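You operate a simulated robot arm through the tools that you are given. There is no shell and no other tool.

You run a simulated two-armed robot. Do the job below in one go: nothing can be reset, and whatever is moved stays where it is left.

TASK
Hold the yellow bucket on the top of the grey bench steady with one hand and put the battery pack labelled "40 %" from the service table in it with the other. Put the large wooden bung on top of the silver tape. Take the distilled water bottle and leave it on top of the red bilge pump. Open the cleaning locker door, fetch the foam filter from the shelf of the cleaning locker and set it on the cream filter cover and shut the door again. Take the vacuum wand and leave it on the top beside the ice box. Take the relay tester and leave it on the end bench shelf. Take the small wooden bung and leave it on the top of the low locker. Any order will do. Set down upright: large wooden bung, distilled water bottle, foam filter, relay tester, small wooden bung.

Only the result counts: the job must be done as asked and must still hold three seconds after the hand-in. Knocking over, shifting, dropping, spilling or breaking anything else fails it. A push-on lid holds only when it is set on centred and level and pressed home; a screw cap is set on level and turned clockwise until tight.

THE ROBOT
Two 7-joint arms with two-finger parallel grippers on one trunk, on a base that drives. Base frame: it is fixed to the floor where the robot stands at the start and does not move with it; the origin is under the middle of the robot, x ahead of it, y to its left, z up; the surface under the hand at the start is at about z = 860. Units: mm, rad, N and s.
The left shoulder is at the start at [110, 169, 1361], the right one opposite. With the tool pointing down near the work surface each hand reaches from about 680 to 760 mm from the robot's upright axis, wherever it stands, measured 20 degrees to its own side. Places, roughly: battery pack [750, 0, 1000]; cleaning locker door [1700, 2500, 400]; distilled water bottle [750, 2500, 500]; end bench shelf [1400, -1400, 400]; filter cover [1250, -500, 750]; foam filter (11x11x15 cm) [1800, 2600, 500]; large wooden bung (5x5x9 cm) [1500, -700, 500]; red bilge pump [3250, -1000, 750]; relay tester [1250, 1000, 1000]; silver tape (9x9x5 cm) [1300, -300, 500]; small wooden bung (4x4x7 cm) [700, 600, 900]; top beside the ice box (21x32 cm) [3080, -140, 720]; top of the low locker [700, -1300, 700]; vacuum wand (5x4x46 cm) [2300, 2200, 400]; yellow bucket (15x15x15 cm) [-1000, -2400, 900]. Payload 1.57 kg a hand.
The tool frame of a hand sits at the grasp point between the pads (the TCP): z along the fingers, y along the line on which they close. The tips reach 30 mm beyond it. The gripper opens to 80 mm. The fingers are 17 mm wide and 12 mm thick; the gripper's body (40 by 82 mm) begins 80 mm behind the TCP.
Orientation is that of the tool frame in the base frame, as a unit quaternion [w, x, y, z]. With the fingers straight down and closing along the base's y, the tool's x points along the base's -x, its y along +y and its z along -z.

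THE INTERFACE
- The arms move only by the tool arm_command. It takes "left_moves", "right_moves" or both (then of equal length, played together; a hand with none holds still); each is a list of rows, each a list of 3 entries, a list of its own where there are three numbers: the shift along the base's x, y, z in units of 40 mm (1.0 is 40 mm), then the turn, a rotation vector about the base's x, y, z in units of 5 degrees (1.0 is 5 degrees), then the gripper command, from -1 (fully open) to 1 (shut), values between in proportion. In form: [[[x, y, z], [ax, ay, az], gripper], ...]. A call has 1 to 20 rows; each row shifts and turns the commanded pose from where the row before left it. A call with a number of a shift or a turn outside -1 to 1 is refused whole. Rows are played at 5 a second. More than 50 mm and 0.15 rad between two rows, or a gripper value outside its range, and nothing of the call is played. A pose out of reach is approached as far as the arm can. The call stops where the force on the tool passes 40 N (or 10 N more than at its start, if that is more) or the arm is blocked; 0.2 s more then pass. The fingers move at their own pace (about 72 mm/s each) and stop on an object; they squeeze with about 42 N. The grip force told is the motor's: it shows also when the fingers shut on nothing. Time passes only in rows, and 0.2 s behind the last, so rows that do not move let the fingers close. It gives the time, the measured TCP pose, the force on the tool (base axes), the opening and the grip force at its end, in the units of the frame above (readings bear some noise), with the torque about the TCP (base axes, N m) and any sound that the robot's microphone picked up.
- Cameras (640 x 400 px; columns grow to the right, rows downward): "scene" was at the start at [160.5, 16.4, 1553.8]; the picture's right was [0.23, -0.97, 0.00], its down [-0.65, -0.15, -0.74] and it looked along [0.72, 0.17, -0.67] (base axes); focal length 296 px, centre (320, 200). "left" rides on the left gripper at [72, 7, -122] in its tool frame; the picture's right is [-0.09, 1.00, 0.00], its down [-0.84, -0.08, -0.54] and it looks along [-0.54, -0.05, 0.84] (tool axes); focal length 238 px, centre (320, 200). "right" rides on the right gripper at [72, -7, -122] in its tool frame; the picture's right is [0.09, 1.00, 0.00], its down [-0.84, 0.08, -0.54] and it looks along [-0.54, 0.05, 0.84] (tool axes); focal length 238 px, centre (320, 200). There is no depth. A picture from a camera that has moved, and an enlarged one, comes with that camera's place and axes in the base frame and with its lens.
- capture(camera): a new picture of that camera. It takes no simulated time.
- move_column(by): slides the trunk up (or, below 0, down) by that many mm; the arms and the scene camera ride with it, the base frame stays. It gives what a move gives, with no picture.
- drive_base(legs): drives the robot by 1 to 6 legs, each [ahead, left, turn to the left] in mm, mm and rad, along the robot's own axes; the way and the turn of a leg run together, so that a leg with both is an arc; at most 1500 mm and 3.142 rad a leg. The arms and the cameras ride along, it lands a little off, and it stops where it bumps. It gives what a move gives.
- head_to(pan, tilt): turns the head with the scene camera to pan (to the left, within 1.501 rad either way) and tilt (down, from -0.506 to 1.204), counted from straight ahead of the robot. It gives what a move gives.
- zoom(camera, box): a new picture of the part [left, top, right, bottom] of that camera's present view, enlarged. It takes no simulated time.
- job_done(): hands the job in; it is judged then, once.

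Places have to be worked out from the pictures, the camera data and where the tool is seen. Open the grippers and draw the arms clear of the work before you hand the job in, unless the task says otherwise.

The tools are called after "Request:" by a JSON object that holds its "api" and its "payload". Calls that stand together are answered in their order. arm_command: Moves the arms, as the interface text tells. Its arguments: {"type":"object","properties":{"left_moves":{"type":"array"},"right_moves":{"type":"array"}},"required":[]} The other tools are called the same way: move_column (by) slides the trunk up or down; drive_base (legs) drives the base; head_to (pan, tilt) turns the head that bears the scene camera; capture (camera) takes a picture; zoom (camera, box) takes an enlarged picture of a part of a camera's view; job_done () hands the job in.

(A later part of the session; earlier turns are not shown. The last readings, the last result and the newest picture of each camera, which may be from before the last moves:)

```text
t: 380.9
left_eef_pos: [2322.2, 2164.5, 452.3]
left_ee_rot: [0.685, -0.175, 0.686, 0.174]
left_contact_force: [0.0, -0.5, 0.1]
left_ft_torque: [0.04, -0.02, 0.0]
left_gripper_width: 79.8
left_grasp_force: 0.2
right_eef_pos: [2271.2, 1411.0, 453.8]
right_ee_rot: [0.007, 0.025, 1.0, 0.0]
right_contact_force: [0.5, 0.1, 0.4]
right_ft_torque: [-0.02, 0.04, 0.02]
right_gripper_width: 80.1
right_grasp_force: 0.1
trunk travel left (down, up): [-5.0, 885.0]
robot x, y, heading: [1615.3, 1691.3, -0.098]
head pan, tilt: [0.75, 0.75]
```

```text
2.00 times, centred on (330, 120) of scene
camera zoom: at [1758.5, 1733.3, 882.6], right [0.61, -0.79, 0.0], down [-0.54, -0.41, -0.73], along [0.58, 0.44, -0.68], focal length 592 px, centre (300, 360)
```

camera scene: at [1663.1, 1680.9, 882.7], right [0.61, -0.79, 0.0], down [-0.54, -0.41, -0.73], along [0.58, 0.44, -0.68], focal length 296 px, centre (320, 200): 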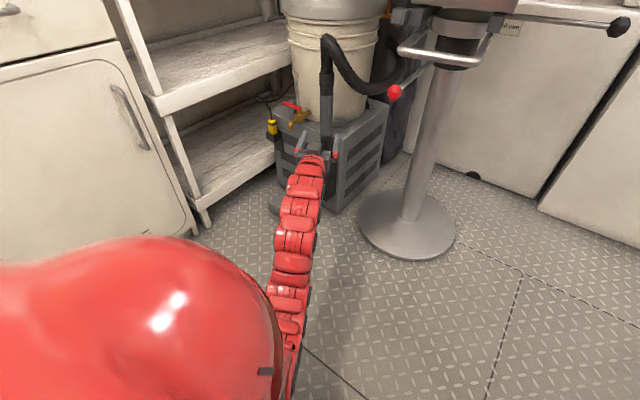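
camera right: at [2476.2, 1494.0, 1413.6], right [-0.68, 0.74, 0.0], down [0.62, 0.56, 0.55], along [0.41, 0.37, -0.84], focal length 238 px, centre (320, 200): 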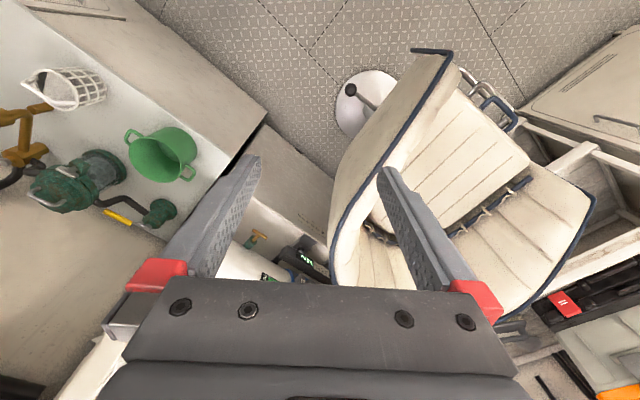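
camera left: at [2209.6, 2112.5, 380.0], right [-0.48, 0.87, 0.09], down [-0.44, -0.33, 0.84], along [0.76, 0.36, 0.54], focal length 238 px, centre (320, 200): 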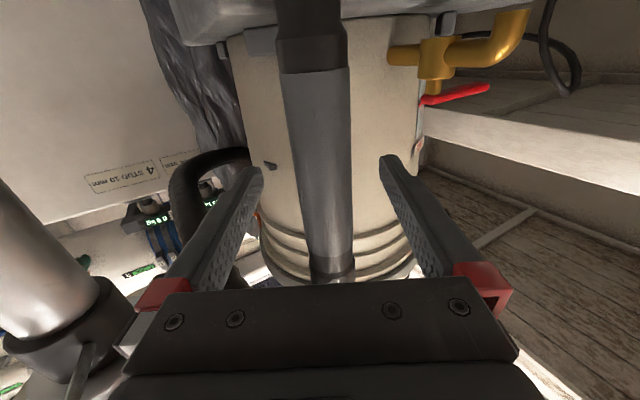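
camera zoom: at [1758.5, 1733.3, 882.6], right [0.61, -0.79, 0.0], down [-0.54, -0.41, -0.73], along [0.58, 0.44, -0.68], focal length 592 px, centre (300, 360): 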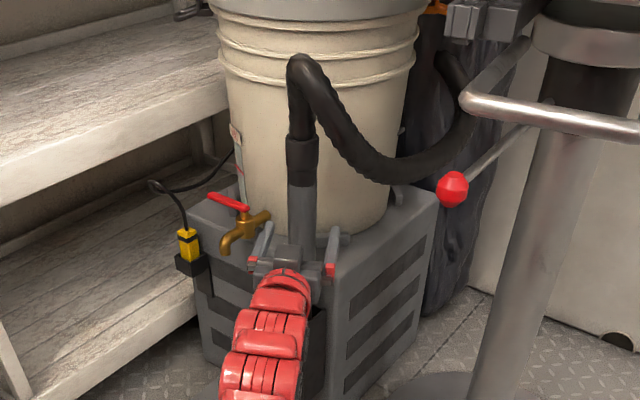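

The tube is ~25 mm beyond the TCP; I move in 22 mm more and close.

Request:
{"api": "drive_base", "payload": {"legs": [[18, 12, 0]]}}

Request:
{"api": "arm_command", "payload": {"left_moves": [[[0, 0, 0], [0, 0, 0], 0], [[0, 0, 0], [0, 0, 0], 1], [[0, 0, 0], [0, 0, 0], 1], [[0, 0, 0], [0, 0, 0], 1], [[0, 0, 0], [0, 0, 0], 1]]}}

Request:
{"api": "capture", "payload": {"camera": "left"}}

```text
t: 381.7
left_eef_pos: [2339.3, 2176.5, 451.7]
left_ee_rot: [0.685, -0.176, 0.685, 0.175]
left_contact_force: [0.4, 0.3, 0.2]
left_ft_torque: [-0.01, -0.03, -0.05]
left_gripper_width: 80.0
left_grasp_force: 0.0
right_eef_pos: [2291.0, 1422.2, 454.5]
right_ee_rot: [0.008, 0.025, 1.0, -0.001]
right_contact_force: [0.1, 0.2, 0.2]
right_ft_torque: [-0.02, 0.02, 0.03]
right_gripper_width: 80.1
right_grasp_force: 0.0
trunk travel left (down, up): [-5.0, 885.0]
robot x, y, heading: [1630.4, 1705.1, -0.093]
head pan, tilt: [0.75, 0.75]
```

```text
t: 382.9
left_eef_pos: [2339.9, 2175.9, 450.3]
left_ee_rot: [0.684, -0.176, 0.685, 0.176]
left_contact_force: [-1.2, 1.6, -0.5]
left_ft_torque: [0.67, 0.29, 0.03]
left_gripper_width: 39.2
left_grasp_force: 41.7
right_eef_pos: [2289.4, 1421.9, 454.7]
right_ee_rot: [0.008, 0.025, 1.0, -0.001]
right_contact_force: [-0.1, 1.0, 0.9]
right_ft_torque: [0.01, -0.01, 0.01]
right_gripper_width: 80.0
right_grasp_force: 0.0
trunk travel left (down, up): [-5.0, 885.0]
robot x, y, heading: [1634.9, 1704.7, -0.099]
head pan, tilt: [0.75, 0.75]
```

```text
taken
camera left: at [2228.4, 2123.1, 380.0], right [-0.48, 0.87, 0.09], down [-0.44, -0.33, 0.84], along [0.76, 0.36, 0.54], focal length 238 px, centre (320, 200)
```

left: 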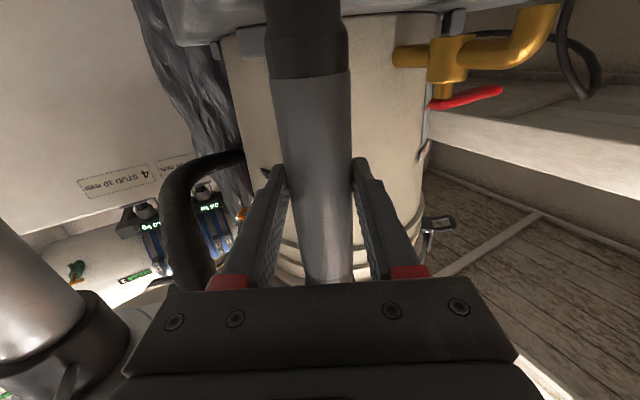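

Gripped (39 mm tube). I lift 30 mm with the trunk and watch the force.

Request:
{"api": "move_column", "payload": {"by": 30}}

Request:
{"api": "zoom", "payload": {"camera": "scene", "box": [250, 0, 410, 200]}}

```text
t: 383.6
left_eef_pos: [2340.4, 2175.3, 481.0]
left_ee_rot: [0.684, -0.176, 0.686, 0.175]
left_contact_force: [-0.4, 0.7, -2.9]
left_ft_torque: [0.12, 0.11, 0.02]
left_gripper_width: 39.5
left_grasp_force: 41.8
right_eef_pos: [2289.1, 1422.3, 483.8]
right_ee_rot: [0.006, 0.024, 1.0, 0.0]
right_contact_force: [-0.5, -0.9, 0.4]
right_ft_torque: [-0.04, 0.0, 0.03]
right_gripper_width: 79.7
right_grasp_force: 0.1
trunk travel left (down, up): [-35.0, 855.0]
robot x, y, heading: [1634.2, 1703.9, -0.094]
head pan, tilt: [0.75, 0.75]
```

```text
2.00 times, centred on (330, 100) of scene
camera zoom: at [1777.9, 1743.7, 912.5], right [0.61, -0.79, 0.0], down [-0.54, -0.41, -0.73], along [0.58, 0.44, -0.68], focal length 592 px, centre (300, 400)
```

zoom: 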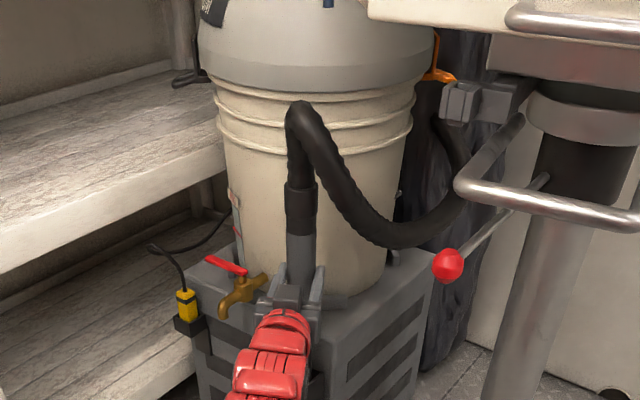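

It lifts freely (~0.3 kg). I lift another 220 mm.

Request:
{"api": "move_column", "payload": {"by": 120}}

Request:
{"api": "move_column", "payload": {"by": 120}}

Request:
{"api": "capture", "payload": {"camera": "scene"}}

Request:
{"api": "capture", "payload": {"camera": "left"}}

```text
t: 385.1
left_eef_pos: [2339.7, 2176.3, 600.6]
left_ee_rot: [0.684, -0.176, 0.686, 0.175]
left_contact_force: [0.3, 0.7, -3.8]
left_ft_torque: [0.16, 0.09, 0.05]
left_gripper_width: 39.2
left_grasp_force: 42.4
right_eef_pos: [2292.0, 1421.6, 604.2]
right_ee_rot: [0.007, 0.025, 1.0, 0.0]
right_contact_force: [0.6, 1.0, -0.1]
right_ft_torque: [0.03, -0.02, 0.01]
right_gripper_width: 79.9
right_grasp_force: 0.0
trunk travel left (down, up): [-155.0, 735.0]
robot x, y, heading: [1634.7, 1707.6, -0.093]
head pan, tilt: [0.75, 0.75]
```

```text
t: 386.6
left_eef_pos: [2340.2, 2175.5, 719.5]
left_ee_rot: [0.684, -0.176, 0.686, 0.174]
left_contact_force: [-0.1, 0.9, -4.1]
left_ft_torque: [0.15, 0.11, 0.06]
left_gripper_width: 38.8
left_grasp_force: 41.8
right_eef_pos: [2291.6, 1421.9, 723.6]
right_ee_rot: [0.007, 0.024, 1.0, 0.0]
right_contact_force: [0.7, -0.7, -0.5]
right_ft_torque: [0.02, -0.01, 0.0]
right_gripper_width: 79.9
right_grasp_force: 0.0
trunk travel left (down, up): [-275.0, 615.0]
robot x, y, heading: [1633.7, 1702.6, -0.101]
head pan, tilt: [0.75, 0.75]
```

```text
taken
camera scene: at [1778.1, 1743.8, 1152.5], right [0.61, -0.79, 0.0], down [-0.54, -0.41, -0.73], along [0.58, 0.44, -0.68], focal length 296 px, centre (320, 200)
```

scene: 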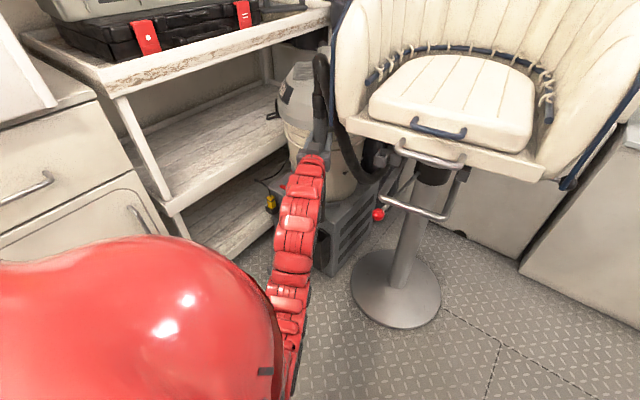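

```text
taken
camera left: at [2228.9, 2122.8, 649.3], right [-0.48, 0.87, 0.09], down [-0.44, -0.33, 0.84], along [0.76, 0.36, 0.54], focal length 238 px, centre (320, 200)
```

left: 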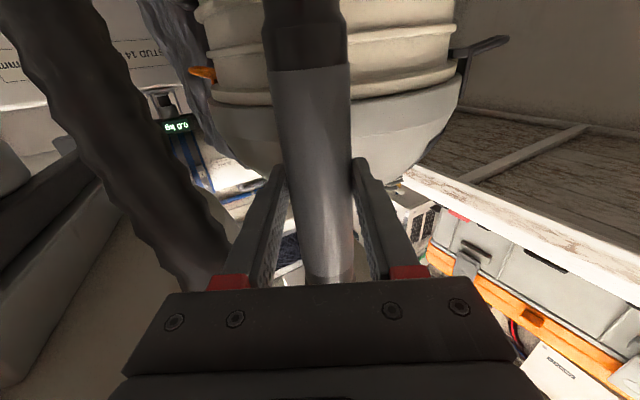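

Request:
{"api": "zoom", "payload": {"camera": "scene", "box": [260, 30, 420, 230]}}

```text
2.00 times, centred on (340, 130) of scene
camera zoom: at [1778.1, 1743.8, 1152.5], right [0.61, -0.79, 0.0], down [-0.54, -0.41, -0.73], along [0.58, 0.44, -0.68], focal length 592 px, centre (280, 340)
```

zoom: 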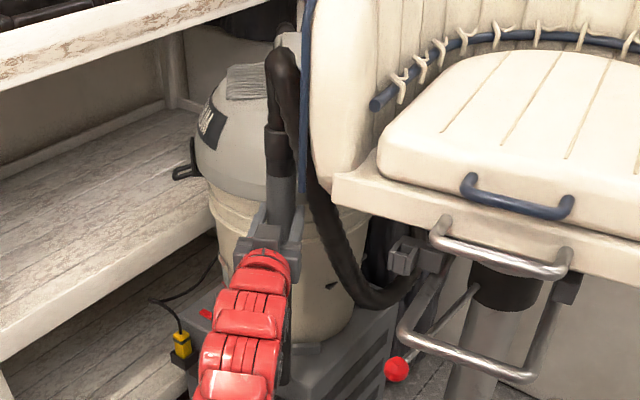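

The hose follows the wand flexibly. I back away slowly and watch the force to learn whether the hose restrains it.

Request:
{"api": "drive_base", "payload": {"legs": [[-123, -85, 0]]}}

Request:
{"api": "capture", "payload": {"camera": "scene"}}

Request:
{"api": "drive_base", "payload": {"legs": [[100, -350, 0]]}}

Request:
{"api": "capture", "payload": {"camera": "scene"}}

```text
t: 388.0
left_eef_pos: [2212.6, 2103.1, 722.9]
left_ee_rot: [0.685, -0.177, 0.685, 0.176]
left_contact_force: [0.6, -0.7, -2.9]
left_ft_torque: [-0.16, -0.03, -0.08]
left_gripper_width: 39.0
left_grasp_force: 42.7
right_eef_pos: [2162.8, 1349.4, 724.5]
right_ee_rot: [0.009, 0.025, 1.0, -0.001]
right_contact_force: [-0.1, -0.7, 0.0]
right_ft_torque: [0.04, 0.02, 0.03]
right_gripper_width: 80.1
right_grasp_force: 0.1
trunk travel left (down, up): [-275.0, 615.0]
robot x, y, heading: [1507.4, 1630.3, -0.103]
head pan, tilt: [0.75, 0.75]
```

```text
taken
camera scene: at [1649.4, 1670.3, 1152.7], right [0.61, -0.79, 0.0], down [-0.54, -0.41, -0.73], along [0.58, 0.44, -0.68], focal length 296 px, centre (320, 200)
```

scene: 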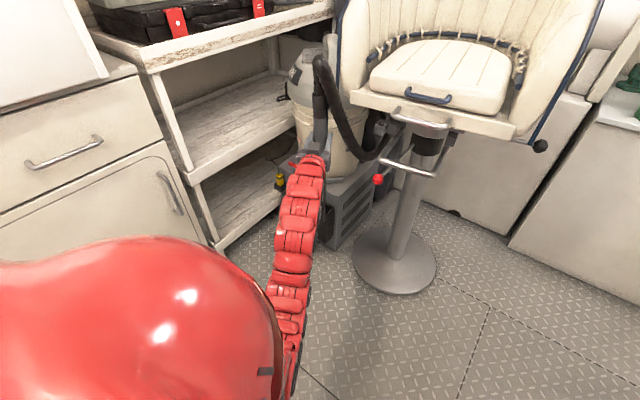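

```text
t: 389.4
left_eef_pos: [2238.9, 1957.7, 720.1]
left_ee_rot: [0.681, -0.177, 0.686, 0.185]
left_contact_force: [-0.4, -0.3, -3.5]
left_ft_torque: [-0.12, -0.03, -0.05]
left_gripper_width: 39.1
left_grasp_force: 42.0
right_eef_pos: [2191.5, 1196.1, 725.0]
right_ee_rot: [0.009, 0.027, 1.0, -0.001]
right_contact_force: [-0.4, 0.7, -0.1]
right_ft_torque: [-0.04, -0.01, -0.03]
right_gripper_width: 80.1
right_grasp_force: 0.0
trunk travel left (down, up): [-275.0, 615.0]
robot x, y, heading: [1531.2, 1481.1, -0.096]
head pan, tilt: [0.75, 0.75]
stopped in leg 1: the force on the tool passed its limit at 62 N (the readings are from after the stop); the commanded pose is now the measured one
```

```text
taken
camera scene: at [1678.2, 1519.9, 1152.6], right [0.61, -0.8, 0.0], down [-0.54, -0.41, -0.73], along [0.58, 0.44, -0.68], focal length 296 px, centre (320, 200)
```

scene: 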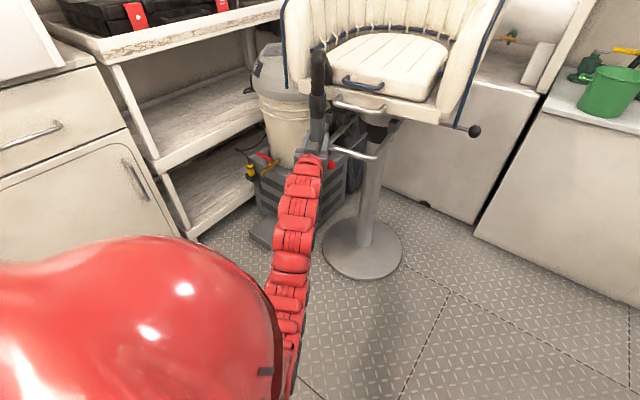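

The wand touched the chair hoop; I back off immediately and check the chair.

Request:
{"api": "drive_base", "payload": {"legs": [[-130, 20, 0]]}}

Request:
{"api": "capture", "payload": {"camera": "scene"}}

Request:
{"api": "zoom", "payload": {"camera": "scene", "box": [220, 0, 480, 200]}}

```text
t: 390.7
left_eef_pos: [2107.1, 1992.5, 721.3]
left_ee_rot: [0.681, -0.178, 0.685, 0.187]
left_contact_force: [-0.8, 0.6, -2.8]
left_ft_torque: [-0.15, -0.02, -0.03]
left_gripper_width: 39.3
left_grasp_force: 42.3
right_eef_pos: [2060.7, 1229.1, 725.7]
right_ee_rot: [0.009, 0.027, 1.0, -0.001]
right_contact_force: [0.0, 0.0, 0.5]
right_ft_torque: [-0.02, -0.01, 0.01]
right_gripper_width: 80.0
right_grasp_force: 0.0
trunk travel left (down, up): [-275.0, 615.0]
robot x, y, heading: [1404.3, 1513.0, -0.102]
head pan, tilt: [0.75, 0.75]
```

```text
taken
camera scene: at [1547.8, 1553.2, 1152.7], right [0.61, -0.8, 0.0], down [-0.54, -0.41, -0.73], along [0.58, 0.44, -0.68], focal length 296 px, centre (320, 200)
```

scene: 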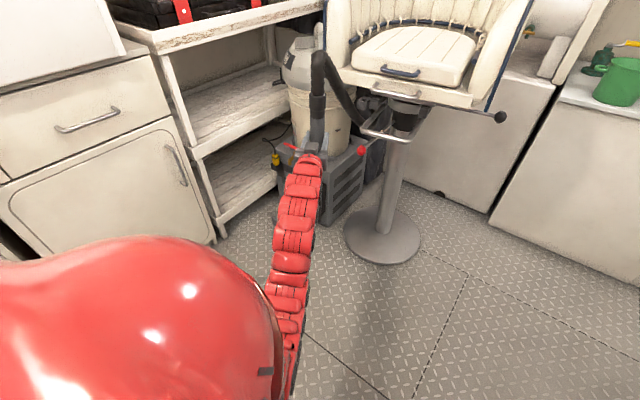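

```text
2.00 times, centred on (350, 100) of scene
camera zoom: at [1547.8, 1553.2, 1152.7], right [0.61, -0.8, 0.0], down [-0.54, -0.41, -0.73], along [0.58, 0.44, -0.68], focal length 592 px, centre (260, 400)
```

zoom: 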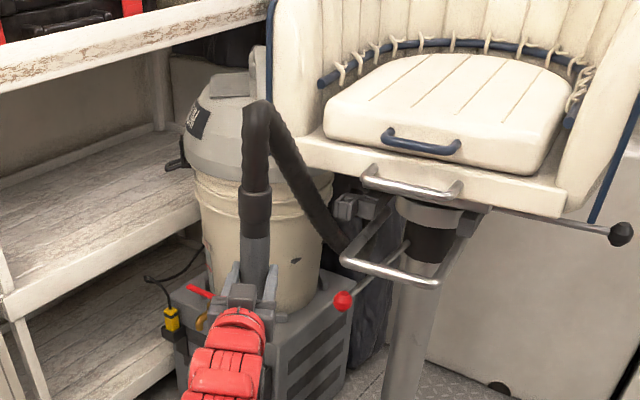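

The chair looks unmoved. I need a route: turn left here, slide along in front of the locker, then drop back, raise the trunk over the chair, and turn the rest.

Request:
{"api": "drive_base", "payload": {"legs": [[0, 0, 0.5]]}}

Request:
{"api": "head_to", "payload": {"pan": 0.6, "tilt": 0.7}}

Request:
{"api": "capture", "payload": {"camera": "scene"}}

```text
t: 392.6
left_eef_pos: [1783.6, 2275.4, 721.3]
left_ee_rot: [0.612, -0.345, 0.618, 0.353]
left_contact_force: [-1.0, 0.1, -3.5]
left_ft_torque: [0.07, 0.18, 0.07]
left_gripper_width: 39.0
left_grasp_force: 41.6
right_eef_pos: [2116.6, 1586.6, 724.6]
right_ee_rot: [0.008, -0.228, 0.974, 0.001]
right_contact_force: [0.7, -0.4, 0.0]
right_ft_torque: [0.0, 0.01, 0.0]
right_gripper_width: 80.1
right_grasp_force: 0.1
trunk travel left (down, up): [-275.0, 615.0]
robot x, y, heading: [1404.7, 1512.1, 0.411]
head pan, tilt: [0.75, 0.75]
```

```text
t: 393.3
left_eef_pos: [1784.2, 2274.9, 721.0]
left_ee_rot: [0.612, -0.344, 0.619, 0.351]
left_contact_force: [-0.3, -0.9, -4.0]
left_ft_torque: [0.06, 0.18, 0.03]
left_gripper_width: 39.1
left_grasp_force: 42.0
right_eef_pos: [2117.5, 1587.1, 726.6]
right_ee_rot: [0.009, -0.228, 0.974, 0.001]
right_contact_force: [0.1, 0.7, 0.5]
right_ft_torque: [0.0, -0.02, 0.04]
right_gripper_width: 79.9
right_grasp_force: 0.0
trunk travel left (down, up): [-275.0, 615.0]
robot x, y, heading: [1401.5, 1512.5, 0.413]
head pan, tilt: [0.6, 0.7]
```

```text
taken
camera scene: at [1521.3, 1614.9, 1156.8], right [0.85, -0.53, 0.0], down [-0.34, -0.55, -0.76], along [0.41, 0.65, -0.64], focal length 296 px, centre (320, 200)
```

scene: 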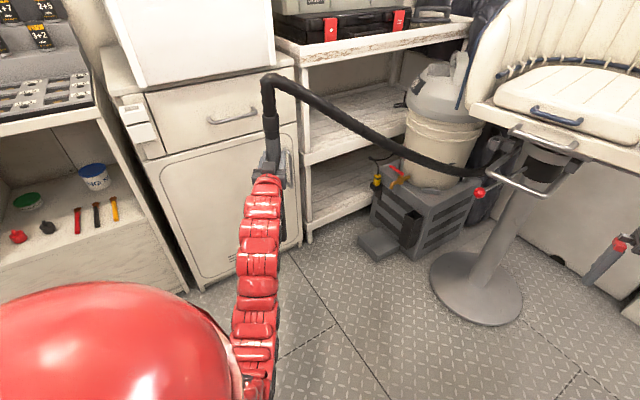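

The hose stretches along with little force. Continue: slide right in front of the locker and drop back.

Request:
{"api": "drive_base", "payload": {"legs": [[318, -138, 0]]}}

Request:
{"api": "drive_base", "payload": {"legs": [[20, -190, 0]]}}

Request:
{"api": "capture", "payload": {"camera": "scene"}}

```text
t: 395.5
left_eef_pos: [2125.9, 2273.4, 720.2]
left_ee_rot: [0.612, -0.346, 0.618, 0.353]
left_contact_force: [-0.7, 0.7, -4.1]
left_ft_torque: [-0.05, 0.03, 0.01]
left_gripper_width: 38.8
left_grasp_force: 41.8
right_eef_pos: [2457.7, 1584.5, 724.2]
right_ee_rot: [0.008, -0.228, 0.974, 0.001]
right_contact_force: [0.5, -0.7, -0.1]
right_ft_torque: [0.0, 0.01, 0.02]
right_gripper_width: 80.2
right_grasp_force: 0.2
trunk travel left (down, up): [-275.0, 615.0]
robot x, y, heading: [1744.0, 1511.0, 0.414]
head pan, tilt: [0.6, 0.7]
```

```text
t: 397.1
left_eef_pos: [2219.7, 2107.4, 720.5]
left_ee_rot: [0.612, -0.344, 0.618, 0.352]
left_contact_force: [0.7, 0.0, -3.3]
left_ft_torque: [-0.08, 0.04, 0.01]
left_gripper_width: 39.2
left_grasp_force: 42.0
right_eef_pos: [2552.9, 1417.9, 725.4]
right_ee_rot: [0.008, -0.227, 0.974, 0.002]
right_contact_force: [0.0, -0.7, -1.4]
right_ft_torque: [-0.02, 0.05, 0.0]
right_gripper_width: 79.9
right_grasp_force: 0.1
trunk travel left (down, up): [-275.0, 615.0]
robot x, y, heading: [1842.3, 1345.1, 0.412]
head pan, tilt: [0.6, 0.7]
```

```text
taken
camera scene: at [1957.1, 1446.0, 1156.8], right [0.85, -0.53, 0.0], down [-0.34, -0.55, -0.76], along [0.41, 0.65, -0.64], focal length 296 px, centre (320, 200)
```

scene: 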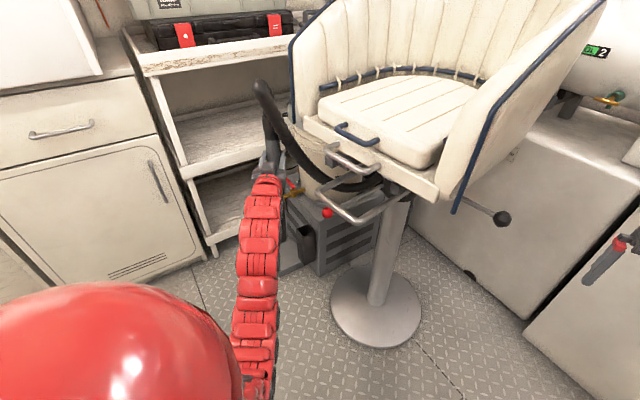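

Raise the trunk so both hands clear the chair, then finish the left turn.

Request:
{"api": "move_column", "payload": {"by": 400}}

Request:
{"api": "move_column", "payload": {"by": 130}}

Request:
{"api": "drive_base", "payload": {"legs": [[0, -40, 0], [0, 0, 0.62]]}}

Request:
{"api": "capture", "payload": {"camera": "scene"}}

```text
t: 400.9
left_eef_pos: [2218.8, 2106.9, 1120.6]
left_ee_rot: [0.612, -0.345, 0.619, 0.352]
left_contact_force: [0.1, -0.3, -3.7]
left_ft_torque: [-0.06, 0.05, 0.01]
left_gripper_width: 39.1
left_grasp_force: 42.1
right_eef_pos: [2551.4, 1418.0, 1124.4]
right_ee_rot: [0.008, -0.227, 0.974, 0.0]
right_contact_force: [-0.3, 0.7, -0.2]
right_ft_torque: [0.01, 0.0, 0.0]
right_gripper_width: 80.0
right_grasp_force: 0.1
trunk travel left (down, up): [-675.0, 215.0]
robot x, y, heading: [1836.6, 1344.2, 0.409]
head pan, tilt: [0.6, 0.7]
```

```text
t: 402.5
left_eef_pos: [2219.6, 2107.4, 1251.0]
left_ee_rot: [0.612, -0.345, 0.618, 0.352]
left_contact_force: [-0.5, 0.0, -2.3]
left_ft_torque: [-0.03, 0.06, -0.01]
left_gripper_width: 39.1
left_grasp_force: 42.1
right_eef_pos: [2551.0, 1418.9, 1254.4]
right_ee_rot: [0.008, -0.228, 0.974, 0.0]
right_contact_force: [-0.5, 0.6, 0.0]
right_ft_torque: [-0.01, 0.02, 0.01]
right_gripper_width: 80.2
right_grasp_force: 0.0
trunk travel left (down, up): [-805.0, 85.0]
robot x, y, heading: [1838.8, 1345.9, 0.413]
head pan, tilt: [0.6, 0.7]
```

```text
t: 405.1
left_eef_pos: [1720.9, 2148.3, 1251.5]
left_ee_rot: [0.475, -0.517, 0.484, 0.522]
left_contact_force: [-0.3, 0.6, -3.3]
left_ft_torque: [-0.02, -0.01, 0.04]
left_gripper_width: 39.3
left_grasp_force: 42.2
right_eef_pos: [2392.2, 1780.2, 1255.2]
right_ee_rot: [0.007, -0.514, 0.858, 0.003]
right_contact_force: [0.0, -0.5, -1.0]
right_ft_torque: [0.0, 0.01, -0.03]
right_gripper_width: 80.2
right_grasp_force: 0.0
trunk travel left (down, up): [-805.0, 85.0]
robot x, y, heading: [1857.4, 1308.1, 1.029]
head pan, tilt: [0.6, 0.7]
```

```text
taken
camera scene: at [1890.5, 1459.1, 1686.8], right [1.0, 0.06, 0.0], down [0.04, -0.64, -0.76], along [-0.05, 0.76, -0.64], focal length 296 px, centre (320, 200)
```

scene: 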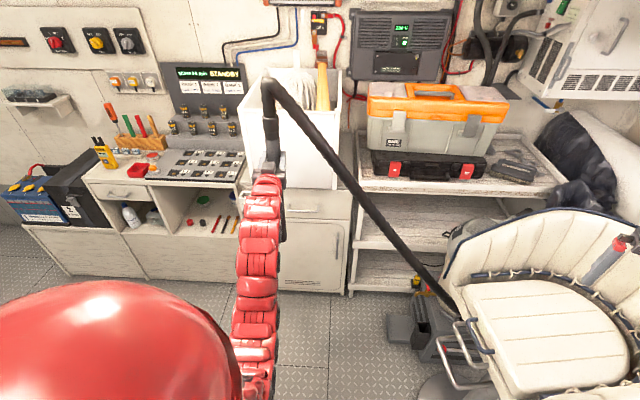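

Turn complete. I drive down the aisle and face the ice box to inspect the top beside it.

Request:
{"api": "drive_base", "payload": {"legs": [[-344, -607, 0], [-740, -400, 0]]}}

Request:
{"api": "drive_base", "payload": {"legs": [[0, 0, -1.03]]}}

Request:
{"api": "head_to", "payload": {"pan": 0.0, "tilt": 0.7}}

Request:
{"api": "capture", "payload": {"camera": "scene"}}

```text
t: 412.9
left_eef_pos: [2016.7, 702.9, 1251.0]
left_ee_rot: [0.472, -0.52, 0.481, 0.525]
left_contact_force: [0.4, 1.0, -3.0]
left_ft_torque: [-0.05, 0.02, 0.04]
left_gripper_width: 39.0
left_grasp_force: 42.3
right_eef_pos: [2692.3, 343.9, 1254.1]
right_ee_rot: [0.007, -0.519, 0.855, 0.003]
right_contact_force: [0.1, -0.3, 0.0]
right_ft_torque: [-0.01, -0.01, -0.01]
right_gripper_width: 80.5
right_grasp_force: 0.1
trunk travel left (down, up): [-805.0, 85.0]
robot x, y, heading: [2162.9, -135.2, 1.045]
head pan, tilt: [0.6, 0.7]
```

```text
t: 416.0
left_eef_pos: [2809.7, 413.9, 1250.5]
left_ee_rot: [0.67, -0.214, 0.675, 0.222]
left_contact_force: [0.3, -0.8, -2.9]
left_ft_torque: [-0.02, 0.05, 0.0]
left_gripper_width: 39.0
left_grasp_force: 41.9
right_eef_pos: [2846.4, -348.8, 1255.2]
right_ee_rot: [0.009, -0.027, 1.0, 0.0]
right_contact_force: [-0.2, -0.2, 0.5]
right_ft_torque: [0.0, 0.01, -0.01]
right_gripper_width: 79.9
right_grasp_force: 0.1
trunk travel left (down, up): [-805.0, 85.0]
robot x, y, heading: [2161.1, -137.1, 0.005]
head pan, tilt: [0.6, 0.7]
```

```text
t: 417.0
left_eef_pos: [2810.8, 413.8, 1250.4]
left_ee_rot: [0.67, -0.214, 0.675, 0.223]
left_contact_force: [0.5, 0.4, -2.5]
left_ft_torque: [-0.04, 0.04, -0.02]
left_gripper_width: 38.9
left_grasp_force: 41.5
right_eef_pos: [2846.3, -349.9, 1255.7]
right_ee_rot: [0.009, -0.027, 1.0, -0.001]
right_contact_force: [1.3, -0.3, -0.3]
right_ft_torque: [0.0, 0.0, 0.03]
right_gripper_width: 80.3
right_grasp_force: 0.1
trunk travel left (down, up): [-805.0, 85.0]
robot x, y, heading: [2160.7, -136.8, -0.002]
head pan, tilt: [0.0, 0.7]
```

```text
taken
camera scene: at [2325.9, -138.3, 1686.8], right [0.01, -1.0, 0.0], down [-0.64, -0.01, -0.76], along [0.76, 0.01, -0.64], focal length 296 px, centre (320, 200)
```

scene: 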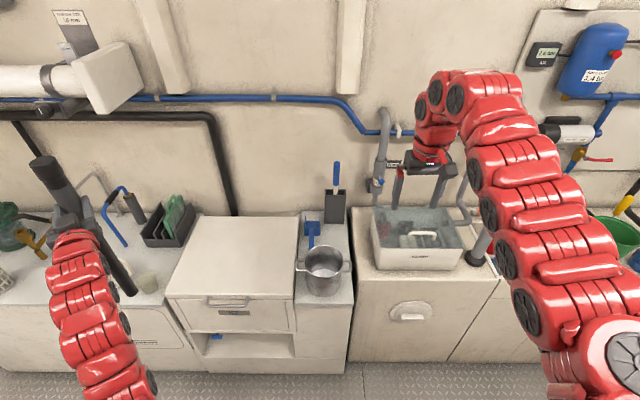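

Request:
{"api": "zoom", "payload": {"camera": "scene", "box": [260, 150, 400, 310]}}

Request:
{"api": "capture", "payload": {"camera": "right"}}

```text
2.50 times, centred on (330, 230) of scene
camera zoom: at [2325.9, -138.3, 1686.8], right [0.01, -1.0, 0.0], down [-0.64, -0.01, -0.76], along [0.76, 0.01, -0.64], focal length 740 px, centre (295, 125)
```

zoom: 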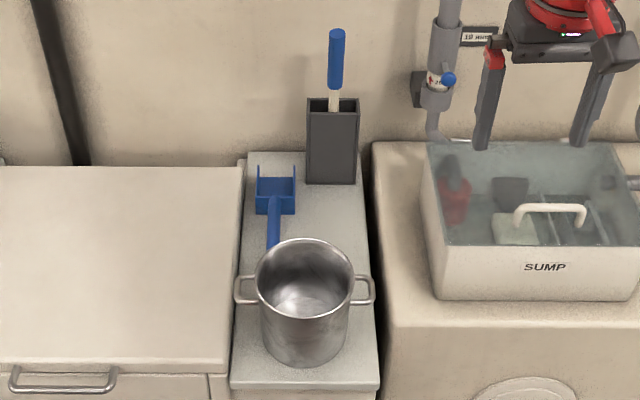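

```text
taken
camera right: at [2771.4, -358.7, 1375.1], right [-0.15, 0.99, 0.0], down [0.82, 0.12, 0.56], along [0.55, 0.08, -0.83], focal length 238 px, centre (320, 200)
```

right: 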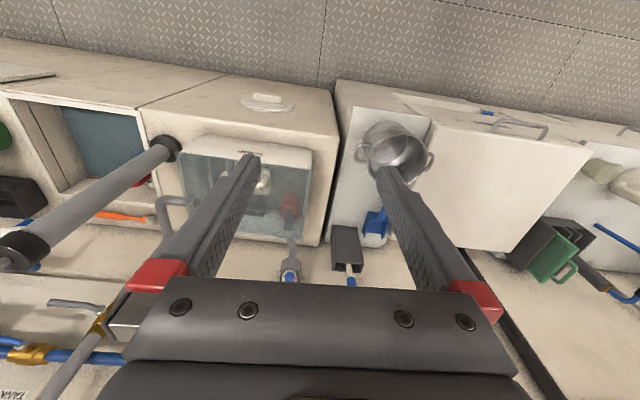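

Request:
{"api": "zoom", "payload": {"camera": "scene", "box": [0, 130, 180, 330]}}

```text
2.00 times, centred on (90, 230) of scene
camera zoom: at [2325.9, -138.3, 1686.8], right [0.01, -1.0, 0.0], down [-0.64, -0.01, -0.76], along [0.76, 0.01, -0.64], focal length 592 px, centre (780, 140)
```

zoom: 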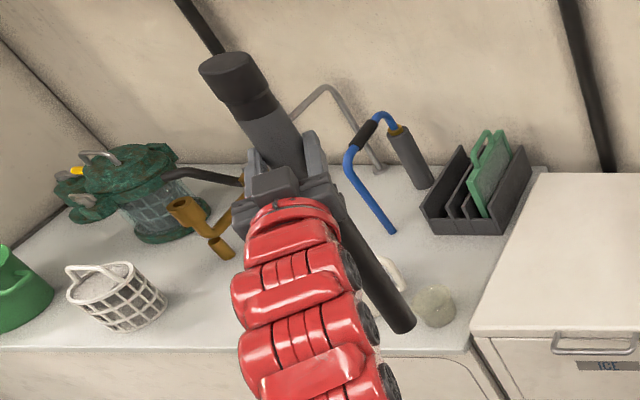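

The hose has come off; the wand is a free tube: bottom ≈310 mm below my grip, top ≈130 above. The narrow top is cluttered (pot in front, scoop, brush holder at the back), so the 46 cm wand must stand upright in the free patch near [3260, −195] just in front of the holder. I turn the hand to point +x there at standoff.

Request:
{"api": "drive_base", "payload": {"legs": [[0, -148, 0], [0, 0, -0.6]]}}

Request:
{"api": "head_to", "payload": {"pan": 0.6, "tilt": 0.6}}

Request:
{"api": "capture", "payload": {"camera": "scene"}}

Request:
{"api": "capture", "payload": {"camera": "left"}}

```text
t: 420.0
left_eef_pos: [3010.3, -196.4, 1250.7]
left_ee_rot: [0.706, -0.005, 0.708, 0.015]
left_contact_force: [0.2, 1.0, -3.2]
left_ft_torque: [0.0, 0.07, 0.02]
left_gripper_width: 38.9
left_grasp_force: 42.1
right_eef_pos: [2607.6, -846.6, 1254.7]
right_ee_rot: [0.009, 0.27, 0.963, -0.003]
right_contact_force: [0.3, 0.0, -0.6]
right_ft_torque: [-0.02, 0.02, -0.04]
right_gripper_width: 80.2
right_grasp_force: 0.1
trunk travel left (down, up): [-805.0, 85.0]
robot x, y, heading: [2165.2, -284.1, -0.593]
head pan, tilt: [0.0, 0.7]
```

```text
t: 421.0
left_eef_pos: [3009.8, -196.7, 1249.6]
left_ee_rot: [0.706, -0.005, 0.708, 0.015]
left_contact_force: [0.9, -0.4, -3.6]
left_ft_torque: [-0.03, 0.04, 0.01]
left_gripper_width: 38.7
left_grasp_force: 42.2
right_eef_pos: [2606.9, -846.8, 1253.7]
right_ee_rot: [0.008, 0.268, 0.963, -0.003]
right_contact_force: [0.1, -0.1, -0.3]
right_ft_torque: [-0.01, -0.03, 0.01]
right_gripper_width: 80.1
right_grasp_force: 0.0
trunk travel left (down, up): [-805.0, 85.0]
robot x, y, heading: [2163.3, -289.4, -0.595]
head pan, tilt: [0.6, 0.6]
```

```text
taken
camera scene: at [2316.9, -331.7, 1695.4], right [0.01, -1.0, 0.0], down [-0.57, 0.0, -0.82], along [0.82, 0.01, -0.57], focal length 296 px, centre (320, 200)
```

scene: 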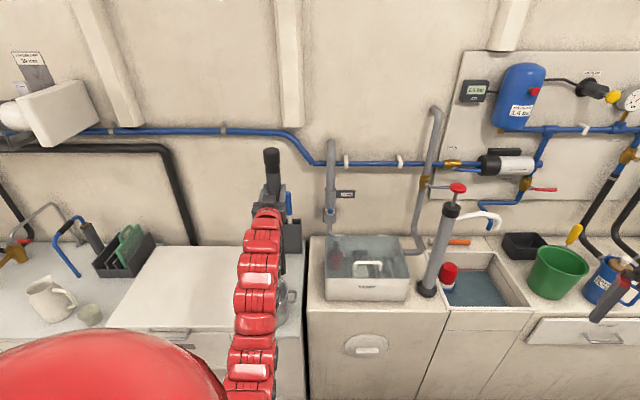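

```text
taken
camera left: at [2886.0, -191.7, 1179.7], right [-0.03, 0.99, 0.11], down [-0.54, -0.1, 0.84], along [0.84, -0.03, 0.54], focal length 238 px, centre (320, 200)
```

left: 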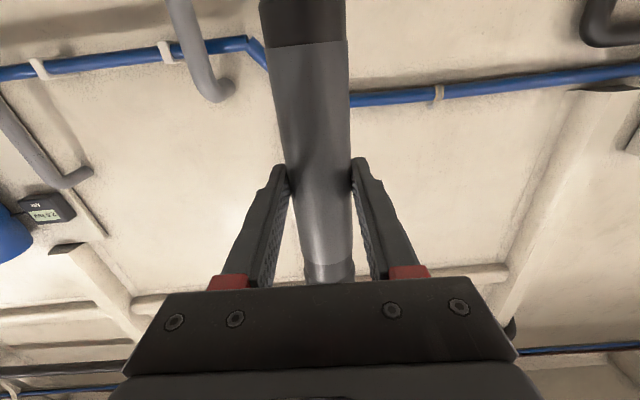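

Request:
{"api": "zoom", "payload": {"camera": "scene", "box": [240, 130, 320, 230]}}

```text
4.00 times, centred on (280, 180) of scene
camera zoom: at [2316.9, -331.7, 1695.4], right [0.01, -1.0, 0.0], down [-0.57, 0.0, -0.82], along [0.82, 0.01, -0.57], focal length 1184 px, centre (480, 280)
```

zoom: 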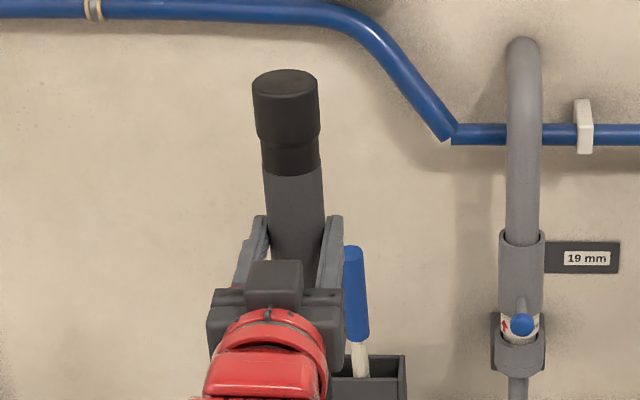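

I trim the 0.8° roll so the wand hangs vertical, then drive in over the pot (wand bottom z≈940) in two steps.

Request:
{"api": "arm_command", "payload": {"left_moves": [[[0, 0, 0], [-0.163, 0, 0], 1], [[0, 0, 0], [0, 0, 0], 1]]}}

Request:
{"api": "drive_base", "payload": {"legs": [[120, 81, 0]]}}

Request:
{"api": "capture", "payload": {"camera": "scene"}}

```text
t: 421.6
left_eef_pos: [3009.1, -196.0, 1251.4]
left_ee_rot: [0.706, -0.009, 0.708, 0.009]
left_contact_force: [1.0, 0.8, -3.3]
left_ft_torque: [0.02, 0.04, 0.0]
left_gripper_width: 38.6
left_grasp_force: 41.8
right_eef_pos: [2607.9, -846.4, 1254.6]
right_ee_rot: [0.008, 0.269, 0.963, -0.004]
right_contact_force: [-0.2, 0.2, 0.0]
right_ft_torque: [0.0, 0.0, 0.0]
right_gripper_width: 80.1
right_grasp_force: 0.0
trunk travel left (down, up): [-805.0, 85.0]
robot x, y, heading: [2166.9, -284.1, -0.594]
head pan, tilt: [0.6, 0.6]
```

```text
t: 422.9
left_eef_pos: [3151.8, -198.1, 1251.5]
left_ee_rot: [0.707, -0.009, 0.708, 0.009]
left_contact_force: [1.0, -1.0, -3.3]
left_ft_torque: [-0.03, 0.03, -0.02]
left_gripper_width: 39.0
left_grasp_force: 41.8
right_eef_pos: [2747.7, -847.7, 1256.2]
right_ee_rot: [0.009, 0.271, 0.963, -0.004]
right_contact_force: [0.6, 0.9, 1.0]
right_ft_torque: [0.01, 0.01, 0.02]
right_gripper_width: 80.0
right_grasp_force: 0.1
trunk travel left (down, up): [-805.0, 85.0]
robot x, y, heading: [2303.9, -284.5, -0.594]
head pan, tilt: [0.6, 0.6]
```

```text
taken
camera scene: at [2458.1, -332.0, 1695.7], right [0.01, -1.0, 0.0], down [-0.56, 0.0, -0.83], along [0.83, 0.0, -0.56], focal length 296 px, centre (320, 200)
```

scene: 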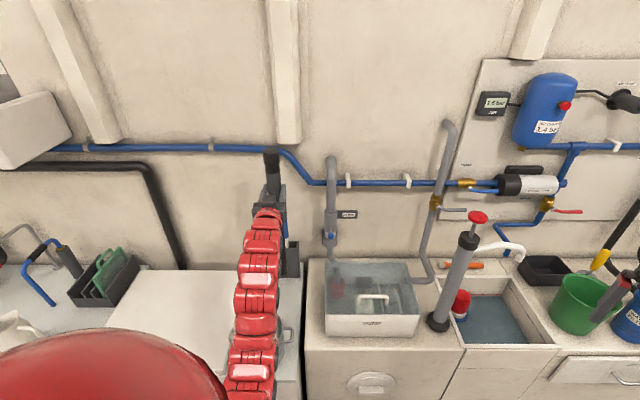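

Request:
{"api": "drive_base", "payload": {"legs": [[83, 56, 0]]}}

Request:
{"api": "head_to", "payload": {"pan": 0.75, "tilt": 0.75}}

Request:
{"api": "capture", "payload": {"camera": "scene"}}

Request:
{"api": "capture", "payload": {"camera": "right"}}

```text
t: 424.1
left_eef_pos: [3253.1, -200.8, 1250.8]
left_ee_rot: [0.706, -0.009, 0.708, 0.009]
left_contact_force: [-0.4, -0.3, -2.9]
left_ft_torque: [-0.02, 0.07, -0.03]
left_gripper_width: 38.8
left_grasp_force: 42.4
right_eef_pos: [2847.4, -849.0, 1254.2]
right_ee_rot: [0.008, 0.272, 0.962, -0.002]
right_contact_force: [0.2, 0.0, -0.4]
right_ft_torque: [-0.01, -0.04, 0.0]
right_gripper_width: 80.1
right_grasp_force: 0.1
trunk travel left (down, up): [-805.0, 85.0]
robot x, y, heading: [2406.8, -285.9, -0.597]
head pan, tilt: [0.6, 0.6]
```

```text
t: 424.8
left_eef_pos: [3254.4, -200.1, 1249.4]
left_ee_rot: [0.705, -0.008, 0.709, 0.008]
left_contact_force: [0.0, -0.6, -3.6]
left_ft_torque: [-0.01, 0.07, -0.01]
left_gripper_width: 39.0
left_grasp_force: 42.1
right_eef_pos: [2851.0, -850.2, 1254.5]
right_ee_rot: [0.008, 0.271, 0.963, -0.003]
right_contact_force: [-0.3, 0.3, -0.3]
right_ft_torque: [0.01, 0.02, 0.01]
right_gripper_width: 80.0
right_grasp_force: 0.0
trunk travel left (down, up): [-805.0, 85.0]
robot x, y, heading: [2404.3, -288.1, -0.597]
head pan, tilt: [0.75, 0.75]
```

```text
taken
camera scene: at [2556.2, -320.5, 1682.4], right [0.15, -0.99, 0.0], down [-0.67, -0.1, -0.73], along [0.72, 0.11, -0.68], focal length 296 px, centre (320, 200)
```

scene: 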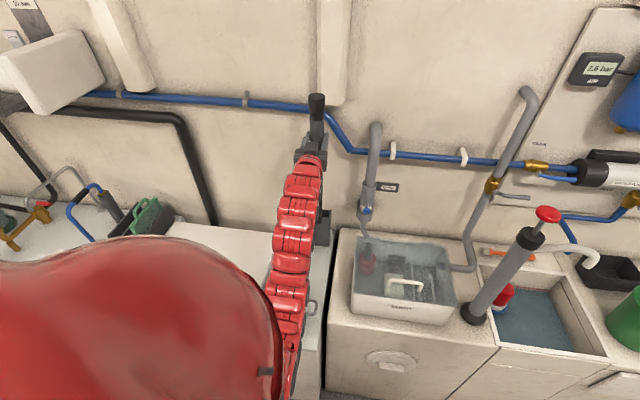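

```text
taken
camera right: at [2783.2, -815.0, 1374.6], right [0.44, 0.9, 0.0], down [0.75, -0.37, 0.56], along [0.5, -0.25, -0.83], focal length 238 px, centre (320, 200)
```

right: 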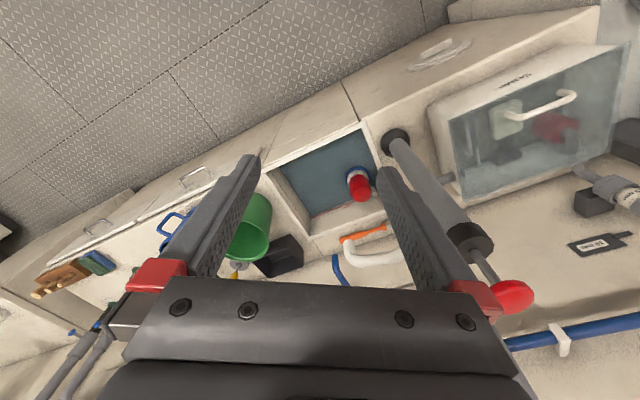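

Position is good and the right hand has clearance from the hand pump. I lower the trunk 170 mm, then feel for contact.

Request:
{"api": "move_column", "payload": {"by": -170}}

Request:
{"api": "zoom", "payload": {"camera": "scene", "box": [240, 80, 400, 300]}}

Request:
{"api": "capture", "payload": {"camera": "left"}}

```text
t: 426.7
left_eef_pos: [3251.6, -200.2, 1080.4]
left_ee_rot: [0.706, -0.009, 0.708, 0.009]
left_contact_force: [-0.2, -0.3, -3.3]
left_ft_torque: [-0.03, 0.09, -0.01]
left_gripper_width: 38.8
left_grasp_force: 42.4
right_eef_pos: [2848.9, -849.7, 1085.1]
right_ee_rot: [0.008, 0.272, 0.962, -0.003]
right_contact_force: [0.1, 0.1, 0.3]
right_ft_torque: [-0.01, -0.05, 0.02]
right_gripper_width: 79.8
right_grasp_force: 0.0
trunk travel left (down, up): [-635.0, 255.0]
robot x, y, heading: [2406.2, -285.0, -0.59]
head pan, tilt: [0.75, 0.75]
```

```text
1.82 times, centred on (320, 190) of scene
camera zoom: at [2554.1, -320.3, 1512.6], right [0.15, -0.99, 0.0], down [-0.67, -0.1, -0.73], along [0.72, 0.11, -0.68], focal length 538 px, centre (320, 218)
```

zoom: 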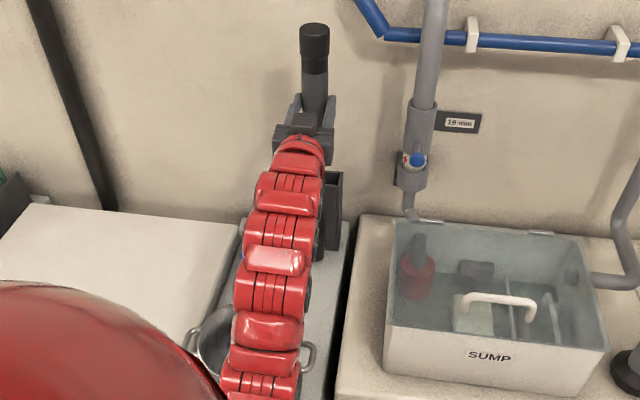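

```text
taken
camera left: at [3130.0, -196.1, 1009.8], right [-0.02, 1.0, 0.09], down [-0.54, -0.09, 0.84], along [0.84, -0.03, 0.54], focal length 238 px, centre (320, 200)
```

left: 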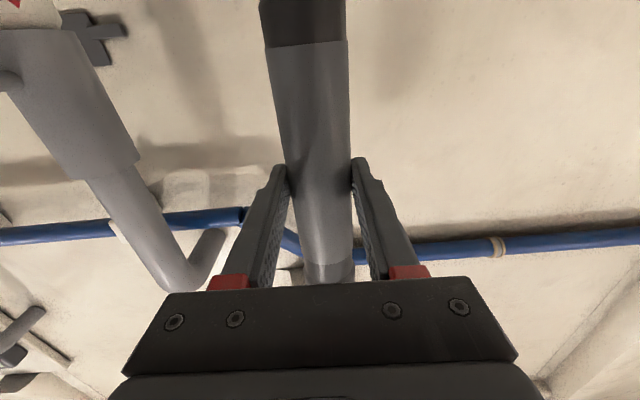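

Request:
{"api": "arm_command", "payload": {"left_moves": [[[0, 0, -0.4], [0, 0, 0], 1], [[0, 0, 0], [0, 0, 0], 1]]}}

Request:
{"api": "arm_command", "payload": {"left_moves": [[[0, 0, -0.2], [0, 0, 0], 1], [[0, 0, 0], [0, 0, 0], 1]]}}

Request:
{"api": "arm_command", "payload": {"left_moves": [[[0, 0, -0.1], [0, 0, 0], 1], [[0, 0, -0.1], [0, 0, 0], 1], [[0, 0, 0], [0, 0, 0], 1]]}}

```text
t: 427.3
left_eef_pos: [3253.3, -200.1, 1064.1]
left_ee_rot: [0.706, -0.009, 0.708, 0.008]
left_contact_force: [-0.3, 0.2, -4.4]
left_ft_torque: [0.01, 0.03, 0.04]
left_gripper_width: 38.8
left_grasp_force: 41.9
right_eef_pos: [2848.9, -849.6, 1086.3]
right_ee_rot: [0.007, 0.271, 0.963, -0.003]
right_contact_force: [0.0, 0.5, 0.7]
right_ft_torque: [-0.01, -0.01, 0.0]
right_gripper_width: 80.2
right_grasp_force: 0.0
trunk travel left (down, up): [-635.0, 255.0]
robot x, y, heading: [2407.1, -288.3, -0.594]
head pan, tilt: [0.75, 0.75]
```

```text
t: 427.9
left_eef_pos: [3250.7, -201.3, 1063.8]
left_ee_rot: [0.71, -0.008, 0.704, 0.008]
left_contact_force: [2.6, 0.8, 21.8]
left_ft_torque: [0.13, -1.17, 0.04]
left_gripper_width: 39.1
left_grasp_force: 41.8
right_eef_pos: [2846.2, -849.2, 1085.4]
right_ee_rot: [0.009, 0.272, 0.962, -0.002]
right_contact_force: [0.6, 0.1, 0.3]
right_ft_torque: [0.0, 0.0, -0.01]
right_gripper_width: 80.0
right_grasp_force: 0.1
trunk travel left (down, up): [-635.0, 255.0]
robot x, y, heading: [2406.1, -286.1, -0.595]
head pan, tilt: [0.75, 0.75]
```

```text
t: 428.7
left_eef_pos: [3249.5, -199.2, 1052.5]
left_ee_rot: [0.708, -0.008, 0.706, 0.008]
left_contact_force: [1.8, -0.7, 31.2]
left_ft_torque: [0.02, -0.61, 0.02]
left_gripper_width: 39.7
left_grasp_force: 41.9
right_eef_pos: [2845.3, -850.2, 1086.3]
right_ee_rot: [0.011, 0.272, 0.962, -0.002]
right_contact_force: [0.5, 0.1, -0.1]
right_ft_torque: [-0.01, 0.01, 0.01]
right_gripper_width: 80.4
right_grasp_force: 0.0
trunk travel left (down, up): [-635.0, 255.0]
robot x, y, heading: [2406.3, -285.4, -0.597]
head pan, tilt: [0.75, 0.75]
```

Contact made and the base has settled flush (torque near zero). I ease the pressure and look from the side before releasing.

Request:
{"api": "arm_command", "payload": {"left_moves": [[[0, 0, 0.1], [0, 0, 0], 1], [[0, 0, 0], [0, 0, 0], 1]]}}

Request:
{"api": "zoom", "payload": {"camera": "scene", "box": [260, 80, 360, 250]}}

Request:
{"api": "capture", "payload": {"camera": "right"}}

```text
t: 429.3
left_eef_pos: [3250.6, -199.6, 1052.1]
left_ee_rot: [0.705, -0.009, 0.709, 0.009]
left_contact_force: [-0.8, -0.1, 17.6]
left_ft_torque: [-0.03, 0.18, 0.01]
left_gripper_width: 38.9
left_grasp_force: 41.9
right_eef_pos: [2847.1, -849.7, 1085.7]
right_ee_rot: [0.009, 0.271, 0.963, -0.003]
right_contact_force: [-0.9, -0.5, -0.1]
right_ft_torque: [0.02, -0.01, -0.06]
right_gripper_width: 80.1
right_grasp_force: 0.1
trunk travel left (down, up): [-635.0, 255.0]
robot x, y, heading: [2408.3, -283.2, -0.593]
head pan, tilt: [0.75, 0.75]
```

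```text
2.35 times, centred on (310, 165) of scene
camera zoom: at [2550.6, -320.8, 1512.8], right [0.15, -0.99, 0.0], down [-0.67, -0.1, -0.73], along [0.72, 0.11, -0.68], focal length 696 px, centre (344, 282)
```

zoom: 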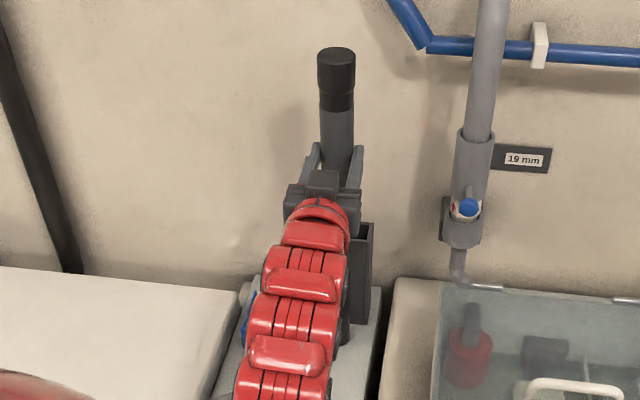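

```text
taken
camera right: at [2778.8, -815.2, 1205.8], right [0.44, 0.9, 0.0], down [0.74, -0.37, 0.56], along [0.5, -0.25, -0.83], focal length 238 px, centre (320, 200)
```

right: 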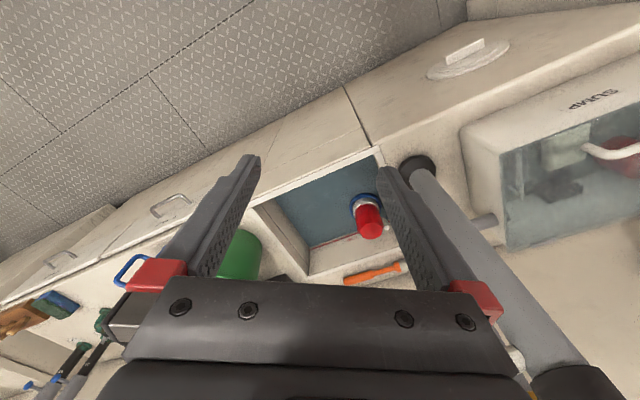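

Request:
{"api": "arm_command", "payload": {"left_moves": [[[0, 0, 0.08], [0, 0, 0], 1], [[0, 0, 0], [0, 0, 0], 1]]}}

Request:
{"api": "arm_command", "payload": {"left_moves": [[[0, 0, 0], [0, 0, 0], 0], [[0, 0, 0], [0, 0, 0], 0], [[0, 0, 0], [0, 0, 0], -0.1]]}}

Request:
{"api": "capture", "payload": {"camera": "left"}}

Request:
{"api": "zoom", "payload": {"camera": "scene", "box": [260, 80, 360, 250]}}

```text
t: 429.9
left_eef_pos: [3252.7, -199.7, 1052.8]
left_ee_rot: [0.703, -0.009, 0.711, 0.009]
left_contact_force: [-0.6, 0.2, -0.9]
left_ft_torque: [-0.09, 0.34, 0.02]
left_gripper_width: 38.9
left_grasp_force: 41.9
right_eef_pos: [2848.4, -849.5, 1085.5]
right_ee_rot: [0.008, 0.271, 0.962, -0.002]
right_contact_force: [-0.5, 0.5, 0.8]
right_ft_torque: [-0.01, 0.02, 0.02]
right_gripper_width: 79.9
right_grasp_force: 0.1
trunk travel left (down, up): [-635.0, 255.0]
robot x, y, heading: [2408.6, -285.0, -0.597]
head pan, tilt: [0.75, 0.75]
```

```text
t: 430.7
left_eef_pos: [3253.8, -200.2, 1054.8]
left_ee_rot: [0.706, -0.009, 0.708, 0.009]
left_contact_force: [-0.7, -0.7, 0.1]
left_ft_torque: [0.01, -0.01, 0.02]
left_gripper_width: 44.2
left_grasp_force: 0.0
right_eef_pos: [2849.2, -847.9, 1085.6]
right_ee_rot: [0.009, 0.271, 0.963, -0.004]
right_contact_force: [-0.1, 0.0, 0.5]
right_ft_torque: [-0.01, -0.02, -0.01]
right_gripper_width: 80.0
right_grasp_force: 0.1
trunk travel left (down, up): [-635.0, 255.0]
robot x, y, heading: [2406.2, -285.7, -0.597]
head pan, tilt: [0.75, 0.75]
```

```text
taken
camera left: at [3129.2, -196.2, 984.7], right [-0.02, 1.0, 0.09], down [-0.54, -0.09, 0.84], along [0.84, -0.03, 0.54], focal length 238 px, centre (320, 200)
```

left: 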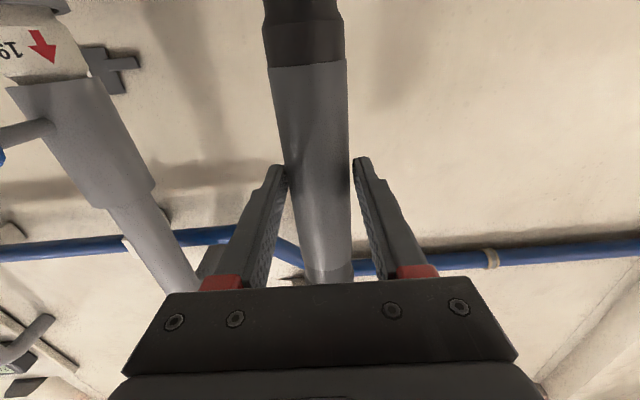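

```text
2.35 times, centred on (310, 165) of scene
camera zoom: at [2553.7, -320.4, 1512.6], right [0.15, -0.99, 0.0], down [-0.67, -0.1, -0.73], along [0.72, 0.11, -0.68], focal length 696 px, centre (344, 282)
```

zoom: 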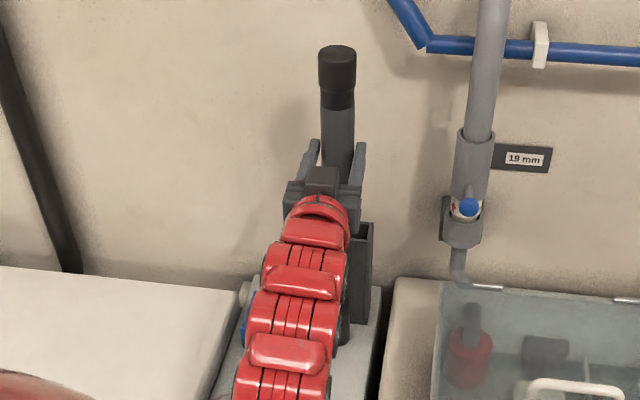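

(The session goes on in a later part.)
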